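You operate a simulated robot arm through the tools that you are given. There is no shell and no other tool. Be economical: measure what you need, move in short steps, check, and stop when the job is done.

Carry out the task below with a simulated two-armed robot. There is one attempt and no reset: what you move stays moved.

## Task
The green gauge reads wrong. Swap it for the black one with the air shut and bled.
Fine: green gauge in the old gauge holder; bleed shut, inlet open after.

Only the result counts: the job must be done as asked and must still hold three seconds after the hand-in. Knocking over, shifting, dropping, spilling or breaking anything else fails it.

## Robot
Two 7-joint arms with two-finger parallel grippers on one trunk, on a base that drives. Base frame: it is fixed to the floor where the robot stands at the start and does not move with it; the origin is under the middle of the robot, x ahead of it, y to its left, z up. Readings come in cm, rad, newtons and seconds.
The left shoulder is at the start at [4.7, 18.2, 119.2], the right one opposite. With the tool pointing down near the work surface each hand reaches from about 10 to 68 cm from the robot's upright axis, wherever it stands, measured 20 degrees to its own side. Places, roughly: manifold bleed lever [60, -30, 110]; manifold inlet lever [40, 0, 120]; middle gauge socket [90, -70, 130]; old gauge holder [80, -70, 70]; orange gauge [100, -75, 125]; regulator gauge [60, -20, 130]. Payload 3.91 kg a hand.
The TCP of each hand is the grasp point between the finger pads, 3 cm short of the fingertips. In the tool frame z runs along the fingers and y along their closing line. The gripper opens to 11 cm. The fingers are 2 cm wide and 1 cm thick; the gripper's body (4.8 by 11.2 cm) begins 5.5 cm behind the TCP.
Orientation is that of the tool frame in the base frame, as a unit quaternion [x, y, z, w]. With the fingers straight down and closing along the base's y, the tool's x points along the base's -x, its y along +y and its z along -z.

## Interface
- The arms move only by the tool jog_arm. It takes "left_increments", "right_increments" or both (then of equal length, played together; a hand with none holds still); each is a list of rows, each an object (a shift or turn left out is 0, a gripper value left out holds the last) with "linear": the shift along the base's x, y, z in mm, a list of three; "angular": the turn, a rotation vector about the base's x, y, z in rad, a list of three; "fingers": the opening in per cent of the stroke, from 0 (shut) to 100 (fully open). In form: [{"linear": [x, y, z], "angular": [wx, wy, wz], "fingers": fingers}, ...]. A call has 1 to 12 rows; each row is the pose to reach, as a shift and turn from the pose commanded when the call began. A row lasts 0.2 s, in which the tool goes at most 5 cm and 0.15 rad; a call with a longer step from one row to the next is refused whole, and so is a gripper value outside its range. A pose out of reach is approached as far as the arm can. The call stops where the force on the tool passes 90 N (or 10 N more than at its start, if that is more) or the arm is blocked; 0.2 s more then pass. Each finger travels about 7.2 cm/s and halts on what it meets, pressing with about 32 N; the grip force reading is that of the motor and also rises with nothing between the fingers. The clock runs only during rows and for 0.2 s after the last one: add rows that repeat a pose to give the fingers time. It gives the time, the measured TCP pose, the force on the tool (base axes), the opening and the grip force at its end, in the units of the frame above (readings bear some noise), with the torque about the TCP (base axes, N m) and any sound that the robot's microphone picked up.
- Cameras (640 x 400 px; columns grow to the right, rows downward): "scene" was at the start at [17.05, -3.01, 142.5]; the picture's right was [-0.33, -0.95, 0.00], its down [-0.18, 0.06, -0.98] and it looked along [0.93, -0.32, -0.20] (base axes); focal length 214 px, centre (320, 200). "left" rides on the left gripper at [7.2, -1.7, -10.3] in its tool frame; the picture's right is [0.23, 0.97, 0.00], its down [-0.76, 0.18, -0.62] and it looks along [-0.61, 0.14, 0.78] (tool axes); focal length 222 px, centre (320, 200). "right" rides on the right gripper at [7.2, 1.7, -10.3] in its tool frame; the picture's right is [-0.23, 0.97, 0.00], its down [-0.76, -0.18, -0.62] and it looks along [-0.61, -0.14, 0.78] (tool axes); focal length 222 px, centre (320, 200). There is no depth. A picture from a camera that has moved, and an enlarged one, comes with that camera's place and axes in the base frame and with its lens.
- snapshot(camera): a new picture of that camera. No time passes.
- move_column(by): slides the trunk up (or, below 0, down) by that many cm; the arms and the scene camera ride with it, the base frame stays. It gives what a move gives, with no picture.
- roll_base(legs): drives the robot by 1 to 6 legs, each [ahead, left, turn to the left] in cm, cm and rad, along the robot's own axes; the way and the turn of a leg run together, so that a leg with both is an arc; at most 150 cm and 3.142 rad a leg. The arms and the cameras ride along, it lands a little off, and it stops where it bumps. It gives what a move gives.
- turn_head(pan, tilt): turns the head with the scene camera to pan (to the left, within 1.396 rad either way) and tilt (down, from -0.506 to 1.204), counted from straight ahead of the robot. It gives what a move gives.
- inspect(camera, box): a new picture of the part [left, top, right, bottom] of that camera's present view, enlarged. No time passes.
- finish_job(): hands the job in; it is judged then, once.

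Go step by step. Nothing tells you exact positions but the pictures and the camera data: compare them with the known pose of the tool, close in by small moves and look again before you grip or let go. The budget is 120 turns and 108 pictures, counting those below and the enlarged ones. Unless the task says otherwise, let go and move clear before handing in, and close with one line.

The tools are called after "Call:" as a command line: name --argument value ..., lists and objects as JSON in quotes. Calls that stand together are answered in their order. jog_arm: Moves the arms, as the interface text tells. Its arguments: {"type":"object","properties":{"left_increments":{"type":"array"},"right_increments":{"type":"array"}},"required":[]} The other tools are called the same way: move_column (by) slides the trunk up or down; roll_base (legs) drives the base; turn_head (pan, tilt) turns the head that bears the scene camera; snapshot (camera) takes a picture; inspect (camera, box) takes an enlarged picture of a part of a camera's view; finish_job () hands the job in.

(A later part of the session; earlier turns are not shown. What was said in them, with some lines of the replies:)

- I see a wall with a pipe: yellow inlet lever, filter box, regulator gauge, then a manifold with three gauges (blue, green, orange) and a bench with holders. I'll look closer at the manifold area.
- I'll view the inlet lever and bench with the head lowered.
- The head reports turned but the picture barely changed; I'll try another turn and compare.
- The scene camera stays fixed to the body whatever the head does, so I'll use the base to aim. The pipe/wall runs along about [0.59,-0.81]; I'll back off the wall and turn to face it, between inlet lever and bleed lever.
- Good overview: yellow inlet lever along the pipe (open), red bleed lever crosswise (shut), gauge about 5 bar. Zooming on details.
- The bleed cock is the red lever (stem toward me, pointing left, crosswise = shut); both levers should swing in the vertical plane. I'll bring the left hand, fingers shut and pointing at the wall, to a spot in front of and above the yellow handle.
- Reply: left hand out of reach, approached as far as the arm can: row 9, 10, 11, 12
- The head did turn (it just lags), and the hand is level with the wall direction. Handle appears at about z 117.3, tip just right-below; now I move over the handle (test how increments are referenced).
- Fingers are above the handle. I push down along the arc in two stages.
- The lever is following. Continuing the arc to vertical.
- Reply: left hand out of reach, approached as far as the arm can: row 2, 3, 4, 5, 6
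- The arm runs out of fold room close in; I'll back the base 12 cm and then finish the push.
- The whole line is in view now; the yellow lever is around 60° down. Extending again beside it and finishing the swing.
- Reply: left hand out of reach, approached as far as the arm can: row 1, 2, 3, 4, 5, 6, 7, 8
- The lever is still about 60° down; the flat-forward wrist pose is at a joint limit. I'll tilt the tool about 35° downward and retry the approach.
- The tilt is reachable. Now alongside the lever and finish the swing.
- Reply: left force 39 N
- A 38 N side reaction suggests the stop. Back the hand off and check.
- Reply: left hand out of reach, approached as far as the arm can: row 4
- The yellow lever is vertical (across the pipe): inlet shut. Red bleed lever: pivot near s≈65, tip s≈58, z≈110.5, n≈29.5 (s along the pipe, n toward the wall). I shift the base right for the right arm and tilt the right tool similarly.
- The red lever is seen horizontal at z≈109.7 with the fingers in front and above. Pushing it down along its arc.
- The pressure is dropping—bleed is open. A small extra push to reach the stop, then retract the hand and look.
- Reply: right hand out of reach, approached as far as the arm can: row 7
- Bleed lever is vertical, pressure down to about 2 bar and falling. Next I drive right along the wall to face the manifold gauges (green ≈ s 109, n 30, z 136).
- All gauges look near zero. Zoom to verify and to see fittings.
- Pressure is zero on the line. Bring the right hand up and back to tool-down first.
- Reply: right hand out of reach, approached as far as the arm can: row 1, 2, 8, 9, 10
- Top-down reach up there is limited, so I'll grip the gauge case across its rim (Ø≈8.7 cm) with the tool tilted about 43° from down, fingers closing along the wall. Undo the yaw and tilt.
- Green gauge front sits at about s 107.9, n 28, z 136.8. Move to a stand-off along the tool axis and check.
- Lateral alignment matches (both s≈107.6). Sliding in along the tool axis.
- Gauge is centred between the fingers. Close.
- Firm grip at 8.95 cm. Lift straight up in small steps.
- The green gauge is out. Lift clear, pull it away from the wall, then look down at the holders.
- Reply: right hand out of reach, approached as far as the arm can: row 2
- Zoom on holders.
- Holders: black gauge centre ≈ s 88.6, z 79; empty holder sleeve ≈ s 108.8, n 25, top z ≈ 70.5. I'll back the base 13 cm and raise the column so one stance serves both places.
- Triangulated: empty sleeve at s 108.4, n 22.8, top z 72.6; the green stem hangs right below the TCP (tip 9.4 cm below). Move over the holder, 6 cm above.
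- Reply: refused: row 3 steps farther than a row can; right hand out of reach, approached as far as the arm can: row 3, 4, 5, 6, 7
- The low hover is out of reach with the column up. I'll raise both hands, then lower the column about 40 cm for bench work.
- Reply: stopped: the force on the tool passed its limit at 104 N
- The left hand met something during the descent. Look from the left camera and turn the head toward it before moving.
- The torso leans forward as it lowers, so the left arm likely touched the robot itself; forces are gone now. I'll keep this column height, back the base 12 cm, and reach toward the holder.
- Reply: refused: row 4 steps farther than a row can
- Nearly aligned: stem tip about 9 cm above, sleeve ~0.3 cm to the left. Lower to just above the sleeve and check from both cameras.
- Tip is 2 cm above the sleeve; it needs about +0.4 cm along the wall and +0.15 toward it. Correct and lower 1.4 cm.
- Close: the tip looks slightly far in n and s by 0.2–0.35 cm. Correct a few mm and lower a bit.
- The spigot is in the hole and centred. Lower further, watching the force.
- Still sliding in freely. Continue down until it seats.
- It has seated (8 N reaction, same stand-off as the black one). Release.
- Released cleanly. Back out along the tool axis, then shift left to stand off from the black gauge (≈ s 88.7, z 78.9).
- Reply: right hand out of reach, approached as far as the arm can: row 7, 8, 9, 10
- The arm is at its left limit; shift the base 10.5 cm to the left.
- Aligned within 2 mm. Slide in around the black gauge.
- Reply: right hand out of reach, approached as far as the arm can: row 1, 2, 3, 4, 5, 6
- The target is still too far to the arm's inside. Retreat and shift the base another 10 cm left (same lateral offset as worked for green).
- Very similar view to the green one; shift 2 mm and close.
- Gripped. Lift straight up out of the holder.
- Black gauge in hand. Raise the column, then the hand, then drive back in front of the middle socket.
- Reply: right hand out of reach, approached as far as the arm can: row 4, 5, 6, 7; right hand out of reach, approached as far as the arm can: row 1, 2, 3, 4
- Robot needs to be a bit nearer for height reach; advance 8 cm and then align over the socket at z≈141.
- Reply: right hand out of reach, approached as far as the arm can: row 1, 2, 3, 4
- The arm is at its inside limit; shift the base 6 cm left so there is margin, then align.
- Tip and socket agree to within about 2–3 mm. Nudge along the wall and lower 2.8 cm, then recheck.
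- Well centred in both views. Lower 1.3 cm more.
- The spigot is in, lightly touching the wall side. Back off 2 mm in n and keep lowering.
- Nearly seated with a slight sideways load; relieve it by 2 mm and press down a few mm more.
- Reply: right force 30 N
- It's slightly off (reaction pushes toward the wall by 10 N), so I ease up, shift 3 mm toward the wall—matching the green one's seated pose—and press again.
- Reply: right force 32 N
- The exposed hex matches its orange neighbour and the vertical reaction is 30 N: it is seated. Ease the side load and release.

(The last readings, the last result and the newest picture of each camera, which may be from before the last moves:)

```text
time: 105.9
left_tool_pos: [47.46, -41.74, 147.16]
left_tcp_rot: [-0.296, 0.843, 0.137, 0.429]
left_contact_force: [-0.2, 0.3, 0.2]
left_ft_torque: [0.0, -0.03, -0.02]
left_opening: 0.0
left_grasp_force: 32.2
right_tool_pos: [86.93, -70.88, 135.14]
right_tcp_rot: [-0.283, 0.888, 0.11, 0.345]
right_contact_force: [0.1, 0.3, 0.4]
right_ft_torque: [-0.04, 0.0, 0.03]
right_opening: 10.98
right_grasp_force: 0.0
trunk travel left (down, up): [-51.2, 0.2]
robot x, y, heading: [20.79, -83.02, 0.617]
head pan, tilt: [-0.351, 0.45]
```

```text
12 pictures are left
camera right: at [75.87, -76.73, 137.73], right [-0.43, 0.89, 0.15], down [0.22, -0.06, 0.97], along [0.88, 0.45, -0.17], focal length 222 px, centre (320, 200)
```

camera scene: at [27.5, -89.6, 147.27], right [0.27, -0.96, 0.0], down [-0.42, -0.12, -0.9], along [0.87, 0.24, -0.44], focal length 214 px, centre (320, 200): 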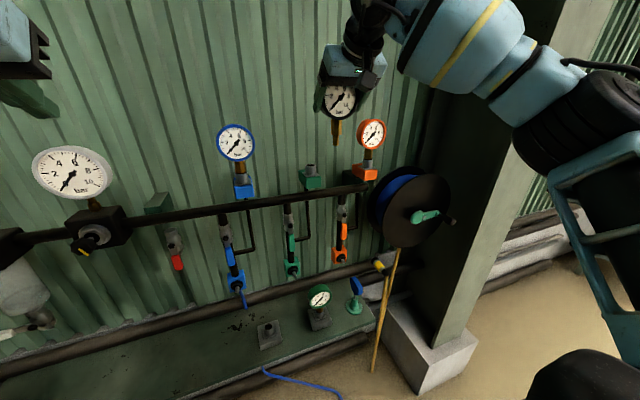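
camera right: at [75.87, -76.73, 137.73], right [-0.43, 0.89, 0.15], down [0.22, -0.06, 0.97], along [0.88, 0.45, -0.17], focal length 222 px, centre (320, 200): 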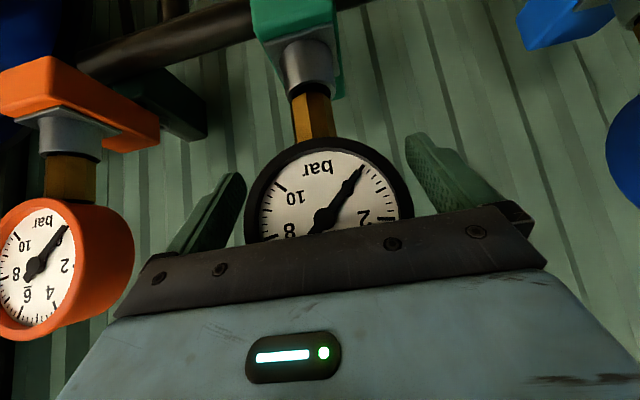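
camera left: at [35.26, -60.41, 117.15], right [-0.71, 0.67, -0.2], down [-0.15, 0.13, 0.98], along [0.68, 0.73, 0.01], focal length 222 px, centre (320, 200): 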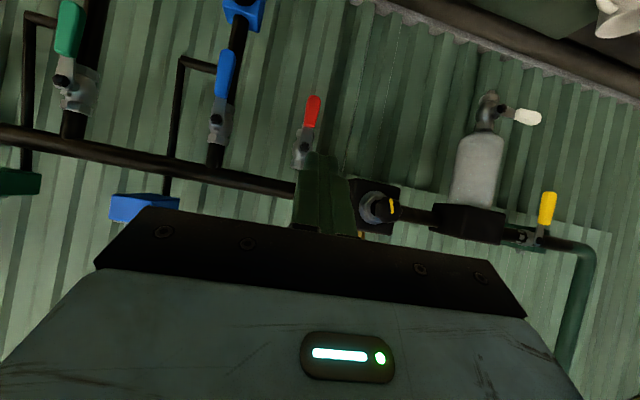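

Black gauge is standing free in the socket. Back out along the tool axis and compare heights in the scene view.

Call:
jog_arm --right_increments "[{\"linear\": [-17, -12, 21]}, {\"linear\": [-33, -24, 42]}, {\"linear\": [-50, -36, 60]}, {\"linear\": [-75, -54, 70]}, {\"linear\": [-105, -75, 70]}, {\"linear\": [-135, -97, 70]}], \"fingers\": 100}]"

Call:
inspect --camera "scene" --box '[230, 100, 430, 220]'

```text
refused: the rows could not be read
```

```text
3.20 times, centred on (330, 160) of scene
camera zoom: at [30.5, -80.15, 147.27], right [0.26, -0.96, 0.0], down [-0.42, -0.12, -0.9], along [0.87, 0.24, -0.44], focal length 686 px, centre (288, 328)
```

zoom: 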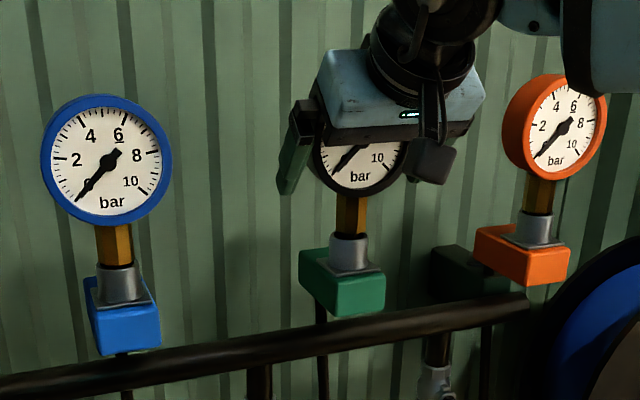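

Exposed brass matches both neighbours – seated. Retract now.

Call:
jog_arm --right_increments '[{"linear": [-17, -12, 21]}, {"linear": [-33, -24, 42]}, {"linear": [-50, -36, 60]}, {"linear": [-75, -54, 70]}, {"linear": [-105, -75, 70]}, {"linear": [-135, -97, 70]}]'

```text
time: 107.3
left_tool_pos: [47.4, -42.06, 147.31]
left_tcp_rot: [-0.295, 0.843, 0.137, 0.429]
left_contact_force: [-0.6, 0.2, -0.7]
left_ft_torque: [0.01, 0.0, 0.01]
left_opening: 0.0
left_grasp_force: 32.0
right_tool_pos: [73.56, -81.06, 142.41]
right_tcp_rot: [-0.282, 0.888, 0.111, 0.346]
right_contact_force: [-0.7, -0.3, 0.6]
right_ft_torque: [-0.01, -0.01, 0.02]
right_opening: 11.01
right_grasp_force: 0.0
trunk travel left (down, up): [-51.2, 0.2]
robot x, y, heading: [21.02, -83.21, 0.617]
head pan, tilt: [-0.351, 0.45]
```

Drive back to the bleed stance and drop the column to its original height.

Call:
roll_base --legs '[[0, 32.4, 0], [5, 0, 0.005]]'

Call:
move_column --by -6.2

```text
time: 111.3
left_tool_pos: [31.48, -12.27, 147.53]
left_tcp_rot: [-0.299, 0.84, 0.14, 0.431]
left_contact_force: [-0.3, -0.4, -0.7]
left_ft_torque: [0.0, -0.01, -0.02]
left_opening: 0.0
left_grasp_force: 32.0
right_tool_pos: [58.0, -50.94, 142.7]
right_tcp_rot: [-0.287, 0.886, 0.113, 0.347]
right_contact_force: [-0.5, -0.5, 0.3]
right_ft_torque: [-0.03, -0.04, -0.01]
right_opening: 11.01
right_grasp_force: 0.0
trunk travel left (down, up): [-51.2, 0.2]
robot x, y, heading: [5.78, -53.44, 0.627]
head pan, tilt: [-0.351, 0.45]
```

```text
time: 112.3
left_tool_pos: [31.73, -11.95, 141.16]
left_tcp_rot: [-0.3, 0.84, 0.14, 0.43]
left_contact_force: [-0.1, -0.1, 0.3]
left_ft_torque: [0.0, 0.01, -0.02]
left_opening: 0.0
left_grasp_force: 31.6
right_tool_pos: [58.26, -50.68, 136.23]
right_tcp_rot: [-0.286, 0.887, 0.111, 0.347]
right_contact_force: [0.9, -0.3, -0.1]
right_ft_torque: [0.01, -0.01, 0.04]
right_opening: 11.0
right_grasp_force: 0.0
trunk travel left (down, up): [-45.0, 6.4]
robot x, y, heading: [5.72, -53.67, 0.626]
head pan, tilt: [-0.351, 0.45]
```

Right hand: shut fingers, tilt a little more, and drop to the right of the hanging red lever.

Call:
jog_arm --right_increments '[{"linear": [-15, -8, -38], "angular": [0.037, -0.051, 0], "fingers": 0}, {"linear": [-24, -10, -76], "angular": [0.073, -0.102, 0]}, {"linear": [-32, -5, -114], "angular": [0.11, -0.152, 0]}, {"linear": [-40, 5, -152], "angular": [0.146, -0.203, 0]}, {"linear": [-45, 12, -190], "angular": [0.146, -0.203, 0]}, {"linear": [-50, 19, -228], "angular": [0.146, -0.203, 0]}, {"linear": [-54, 25, -266], "angular": [0.146, -0.203, 0]}, {"linear": [-57, 29, -304], "angular": [0.146, -0.203, 0]}, {"linear": [-57, 29, -304], "angular": [0.146, -0.203, 0]}]'

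Call:
snapshot --camera "right"

```text
time: 114.3
left_tool_pos: [31.82, -11.93, 141.19]
left_tcp_rot: [-0.3, 0.841, 0.139, 0.428]
left_contact_force: [-0.6, 0.3, -0.2]
left_ft_torque: [0.02, -0.06, 0.01]
left_opening: 0.01
left_grasp_force: 31.9
right_tool_pos: [55.89, -44.58, 105.48]
right_tcp_rot: [-0.27, 0.836, 0.148, 0.454]
right_contact_force: [0.1, 0.0, 0.7]
right_ft_torque: [0.03, -0.01, 0.0]
right_opening: 0.0
right_grasp_force: 31.7
right hand out of reach, approached as far as the arm can: row 4, 5, 6, 7, 8, 9
trunk travel left (down, up): [-45.0, 6.4]
robot x, y, heading: [5.94, -53.57, 0.631]
head pan, tilt: [-0.351, 0.45]
```

```text
10 pictures are left
camera right: at [44.61, -50.72, 104.93], right [-0.47, 0.86, 0.19], down [0.02, -0.21, 0.98], along [0.88, 0.46, 0.08], focal length 222 px, centre (320, 200)
```

right: 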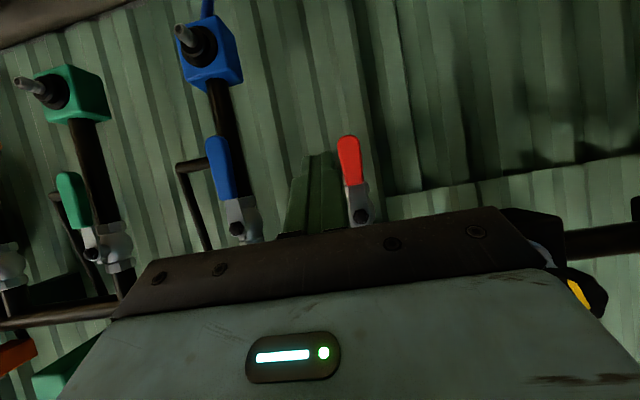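

Red lever hangs at s≈66.5 just left of the fingers. Move in beside it and swing it left/up to horizontal.

Call:
jog_arm --right_increments '[{"linear": [38, 23, 0]}, {"linear": [74, 48, 0]}, {"linear": [69, 55, -2]}, {"linear": [58, 70, -6]}, {"linear": [48, 85, -3]}, {"linear": [38, 98, 6]}, {"linear": [32, 106, 16]}, {"linear": [28, 112, 28]}, {"linear": [27, 113, 33]}, {"linear": [27, 113, 33]}]'

Call:
snapshot --camera "right"

```text
time: 116.5
left_tool_pos: [32.09, -11.97, 140.84]
left_tcp_rot: [-0.299, 0.842, 0.138, 0.427]
left_contact_force: [0.2, 0.1, 0.3]
left_ft_torque: [-0.03, -0.03, 0.0]
left_opening: 0.0
left_grasp_force: 31.7
right_tool_pos: [58.7, -33.54, 108.1]
right_tcp_rot: [-0.271, 0.839, 0.145, 0.449]
right_contact_force: [-2.1, -9.7, -26.0]
right_ft_torque: [-0.17, 0.33, -0.14]
right_opening: 0.01
right_grasp_force: 31.7
trunk travel left (down, up): [-45.0, 6.4]
robot x, y, heading: [5.76, -53.47, 0.629]
head pan, tilt: [-0.351, 0.45]
```

```text
9 pictures are left
camera right: at [47.28, -39.65, 107.81], right [-0.47, 0.86, 0.19], down [0.03, -0.2, 0.98], along [0.88, 0.46, 0.07], focal length 222 px, centre (320, 200)
```

right: 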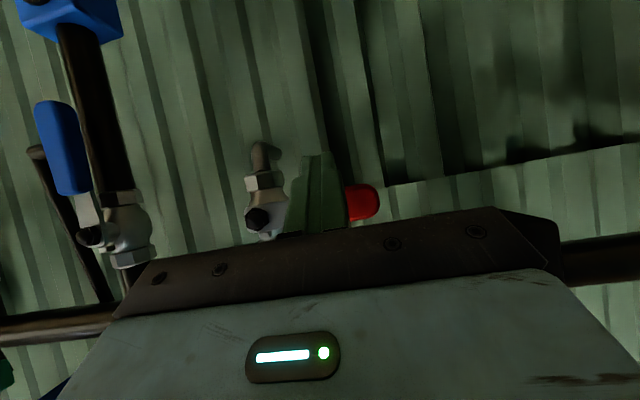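

Red lever is back horizontal against its stop (26 N): bleed shut. Withdraw the right hand and move the base for the left arm.

Call:
jog_arm --right_increments '[{"linear": [0, 0, -15]}, {"linear": [-33, -23, -15]}, {"linear": [-66, -46, -15]}, {"linear": [-90, -64, -15]}]'

Call:
roll_base --legs '[[-4, 0, 0], [0, 13, 0]]'

Call:
turn_head --pan 0.2 --tilt 0.5

Call:
snapshot --camera "scene"

```text
time: 117.5
left_tool_pos: [31.79, -11.9, 141.15]
left_tcp_rot: [-0.299, 0.842, 0.138, 0.428]
left_contact_force: [0.2, -0.2, 0.3]
left_ft_torque: [-0.02, 0.0, 0.0]
left_opening: 0.0
left_grasp_force: 31.6
right_tool_pos: [49.92, -39.55, 107.12]
right_tcp_rot: [-0.27, 0.836, 0.146, 0.454]
right_contact_force: [0.2, -0.3, -0.3]
right_ft_torque: [0.03, -0.03, 0.0]
right_opening: 0.03
right_grasp_force: 31.8
right hand out of reach, approached as far as the arm can: row 4
trunk travel left (down, up): [-45.0, 6.4]
robot x, y, heading: [5.34, -53.97, 0.627]
head pan, tilt: [-0.351, 0.45]
```

```text
time: 119.8
left_tool_pos: [21.08, -3.65, 141.07]
left_tcp_rot: [-0.299, 0.841, 0.139, 0.428]
left_contact_force: [0.1, -0.1, 0.4]
left_ft_torque: [-0.03, -0.03, 0.0]
left_opening: 0.0
left_grasp_force: 32.2
right_tool_pos: [39.05, -31.26, 106.99]
right_tcp_rot: [-0.271, 0.836, 0.147, 0.453]
right_contact_force: [0.1, -1.0, 0.1]
right_ft_torque: [0.03, 0.02, 0.0]
right_opening: 0.0
right_grasp_force: 31.7
trunk travel left (down, up): [-45.0, 6.4]
robot x, y, heading: [-4.91, -45.22, 0.63]
head pan, tilt: [-0.351, 0.45]
```

```text
time: 120.7
left_tool_pos: [21.08, -3.87, 140.97]
left_tcp_rot: [-0.3, 0.841, 0.139, 0.429]
left_contact_force: [0.2, 0.1, 0.1]
left_ft_torque: [0.02, 0.02, 0.01]
left_opening: 0.0
left_grasp_force: 32.1
right_tool_pos: [39.0, -31.3, 107.17]
right_tcp_rot: [-0.271, 0.837, 0.147, 0.453]
right_contact_force: [-0.4, 0.0, 0.5]
right_ft_torque: [-0.01, 0.02, -0.03]
right_opening: 0.01
right_grasp_force: 32.3
trunk travel left (down, up): [-45.0, 6.4]
robot x, y, heading: [-5.42, -45.5, 0.631]
head pan, tilt: [0.201, 0.499]
```

```text
8 pictures are left
camera scene: at [7.65, -33.75, 139.73], right [0.74, -0.68, 0.0], down [-0.32, -0.35, -0.88], along [0.59, 0.65, -0.48], focal length 214 px, centre (320, 200)
```

scene: 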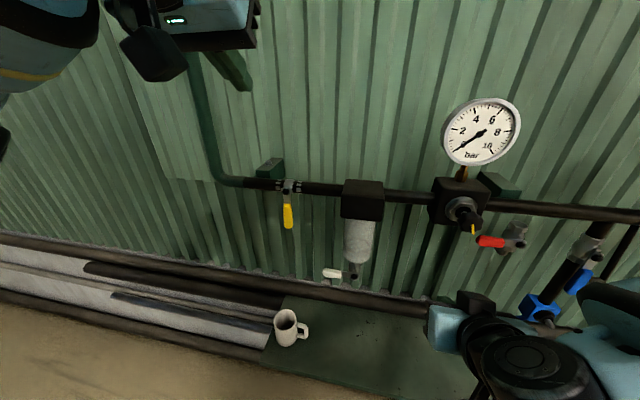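

Yellow lever hangs down as left. Lower the left hand to the left of it.

Call:
jog_arm --left_increments '[{"linear": [0, 10, -38]}, {"linear": [0, 20, -76]}, {"linear": [0, 30, -114]}, {"linear": [0, 40, -152]}, {"linear": [0, 47, -190]}, {"linear": [0, 54, -228]}, {"linear": [0, 54, -266]}, {"linear": [0, 54, -300]}, {"linear": [0, 54, -300]}]'

Call:
snapshot --camera "left"

```text
time: 122.7
left_tool_pos: [20.95, 1.46, 111.18]
left_tcp_rot: [-0.3, 0.841, 0.139, 0.429]
left_contact_force: [0.0, 0.6, -0.7]
left_ft_torque: [-0.01, 0.01, 0.01]
left_opening: 0.01
left_grasp_force: 31.9
right_tool_pos: [39.0, -31.39, 106.99]
right_tcp_rot: [-0.271, 0.836, 0.146, 0.453]
right_contact_force: [-0.1, -0.6, 0.1]
right_ft_torque: [-0.03, -0.01, 0.01]
right_opening: 0.0
right_grasp_force: 32.5
trunk travel left (down, up): [-45.0, 6.4]
robot x, y, heading: [-5.12, -45.66, 0.628]
head pan, tilt: [0.201, 0.499]
```

```text
7 pictures are left
camera left: at [12.13, -7.72, 111.57], right [-0.71, 0.67, -0.2], down [-0.16, 0.13, 0.98], along [0.69, 0.73, 0.02], focal length 222 px, centre (320, 200)
```

left: 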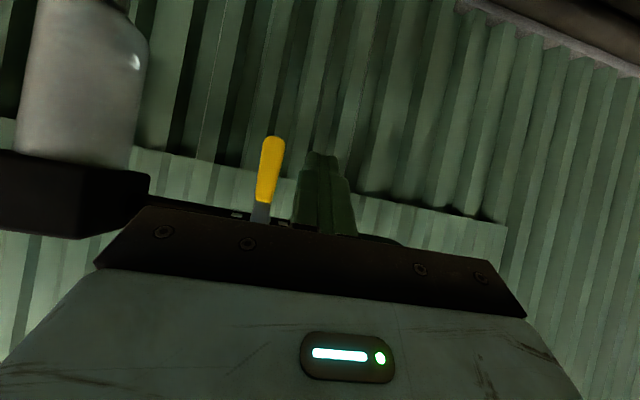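

Lever is at s≈14.9, fingers at s 11. Move in beside it and swing it right/up until along the pipe.

Call:
jog_arm --left_increments '[{"linear": [30, 19, -1]}, {"linear": [60, 38, -3]}, {"linear": [90, 57, -4]}, {"linear": [96, 49, -5]}, {"linear": [112, 25, -7]}, {"linear": [128, 4, 0]}, {"linear": [140, -13, 16]}, {"linear": [147, -24, 32]}, {"linear": [151, -29, 51]}, {"linear": [151, -29, 57]}, {"linear": [151, -29, 57]}]'

Call:
snapshot --camera "left"

```text
time: 125.1
left_tool_pos: [35.91, -0.91, 115.28]
left_tcp_rot: [-0.301, 0.848, 0.14, 0.412]
left_contact_force: [-25.1, -0.2, -57.0]
left_ft_torque: [0.3, 0.52, -0.17]
left_opening: 0.02
left_grasp_force: 31.6
right_tool_pos: [38.99, -31.15, 106.89]
right_tcp_rot: [-0.272, 0.837, 0.145, 0.452]
right_contact_force: [-0.1, 0.2, 0.7]
right_ft_torque: [0.02, 0.0, -0.01]
right_opening: 0.03
right_grasp_force: 32.0
trunk travel left (down, up): [-45.0, 6.4]
robot x, y, heading: [-5.0, -45.22, 0.632]
head pan, tilt: [0.201, 0.499]
```

```text
6 pictures are left
camera left: at [27.03, -10.21, 115.85], right [-0.72, 0.67, -0.19], down [-0.13, 0.14, 0.98], along [0.68, 0.73, -0.01], focal length 222 px, centre (320, 200)
```

left: 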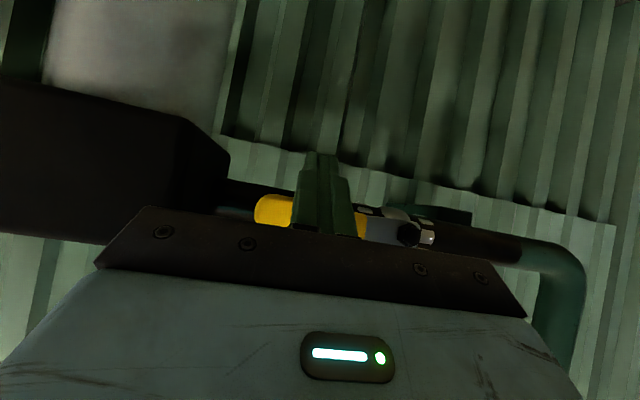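

The lever is along the pipe, against its stop. Withdraw the left hand and check everything.

Call:
jog_arm --left_increments '[{"linear": [0, 0, -25]}, {"linear": [-33, -23, -25]}, {"linear": [-66, -46, -25]}, {"linear": [-99, -69, -25]}]'

Call:
snapshot --camera "scene"

```text
time: 126.1
left_tool_pos: [25.9, -8.18, 114.19]
left_tcp_rot: [-0.3, 0.84, 0.14, 0.429]
left_contact_force: [-0.5, 0.3, 0.5]
left_ft_torque: [0.01, 0.0, -0.01]
left_opening: 0.01
left_grasp_force: 32.4
right_tool_pos: [39.0, -31.43, 107.2]
right_tcp_rot: [-0.27, 0.836, 0.147, 0.455]
right_contact_force: [0.2, -0.8, 0.8]
right_ft_torque: [-0.03, -0.01, 0.03]
right_opening: 0.0
right_grasp_force: 32.2
trunk travel left (down, up): [-45.0, 6.4]
robot x, y, heading: [-5.35, -45.15, 0.627]
head pan, tilt: [0.201, 0.499]
```

```text
5 pictures are left
camera scene: at [7.6, -33.8, 139.75], right [0.74, -0.68, 0.0], down [-0.32, -0.35, -0.88], along [0.59, 0.65, -0.48], focal length 214 px, centre (320, 200)
```

scene: 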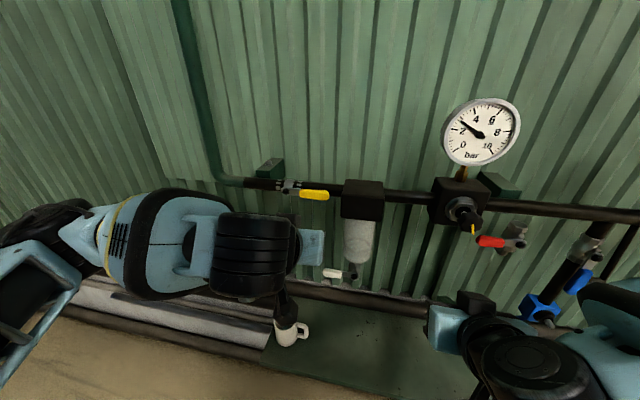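

Inlet is open, bleed shut, pressure rising. Check the manifold and holders one last time.

Call:
turn_head --pan -0.65 --tilt 0.4

Call:
jog_arm --right_increments '[{"linear": [0, 0, 0]}, {"linear": [0, 0, 0]}, {"linear": [0, 0, 0]}, {"linear": [0, 0, 0]}, {"linear": [0, 0, 0]}, {"linear": [0, 0, 0]}]'

Call:
snapshot --camera "scene"

Call:
inspect --camera "scene" --box '[320, 120, 560, 300]'

```text
time: 127.3
left_tool_pos: [25.88, -8.16, 114.09]
left_tcp_rot: [-0.301, 0.841, 0.139, 0.428]
left_contact_force: [0.8, -0.6, -0.4]
left_ft_torque: [0.0, 0.01, 0.0]
left_opening: 0.0
left_grasp_force: 31.9
right_tool_pos: [39.05, -31.45, 106.99]
right_tcp_rot: [-0.271, 0.836, 0.147, 0.453]
right_contact_force: [-0.3, 0.2, 0.1]
right_ft_torque: [-0.02, -0.01, 0.0]
right_opening: 0.01
right_grasp_force: 32.0
trunk travel left (down, up): [-45.0, 6.4]
robot x, y, heading: [-4.99, -45.39, 0.629]
head pan, tilt: [-0.649, 0.4]
```

```text
time: 128.7
left_tool_pos: [25.96, -8.15, 114.17]
left_tcp_rot: [-0.3, 0.841, 0.139, 0.428]
left_contact_force: [0.0, -0.8, -0.5]
left_ft_torque: [-0.01, -0.02, -0.06]
left_opening: 0.01
left_grasp_force: 32.1
right_tool_pos: [39.07, -31.43, 107.16]
right_tcp_rot: [-0.271, 0.836, 0.147, 0.453]
right_contact_force: [-0.6, 0.0, 0.1]
right_ft_torque: [-0.01, -0.02, 0.0]
right_opening: 0.0
right_grasp_force: 32.3
trunk travel left (down, up): [-45.0, 6.4]
robot x, y, heading: [-5.48, -45.6, 0.627]
head pan, tilt: [-0.649, 0.4]
```

```text
4 pictures are left
camera scene: at [10.76, -40.63, 140.65], right [-0.02, -1.0, 0.0], down [-0.39, 0.01, -0.92], along [0.92, -0.02, -0.39], focal length 214 px, centre (320, 200)
```

scene: 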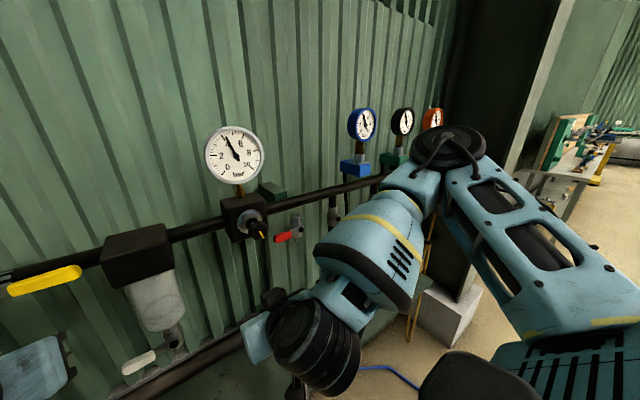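

```text
2.22 times, centred on (440, 210) of scene
camera zoom: at [10.76, -40.63, 140.65], right [-0.02, -1.0, 0.0], down [-0.39, 0.01, -0.92], along [0.92, -0.02, -0.39], focal length 477 px, centre (53, 178)
```

zoom: 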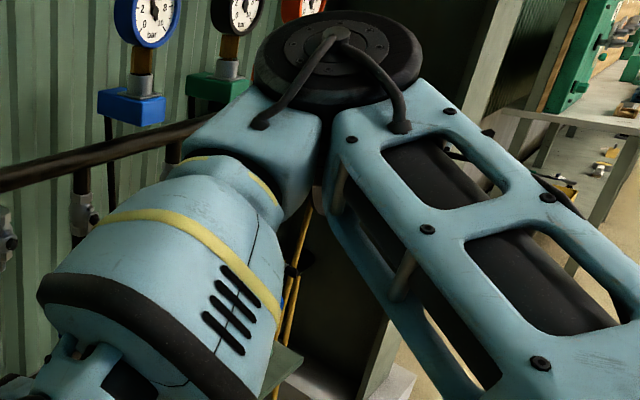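

The line is back under pressure. The black gauge sits in the middle socket and its pointer agrees with the blue one's, the bleed lever is across and the inlet lever is along the pipe. Both hands are clear, so I'm handing in.

Call:
finish_job

```text
The job is handed in.
```

I swapped the gauges with the air shut and bled: the black gauge is in the middle socket and the green one is in the old gauge holder. The bleed is shut, the inlet is open and the line is back under pressure.
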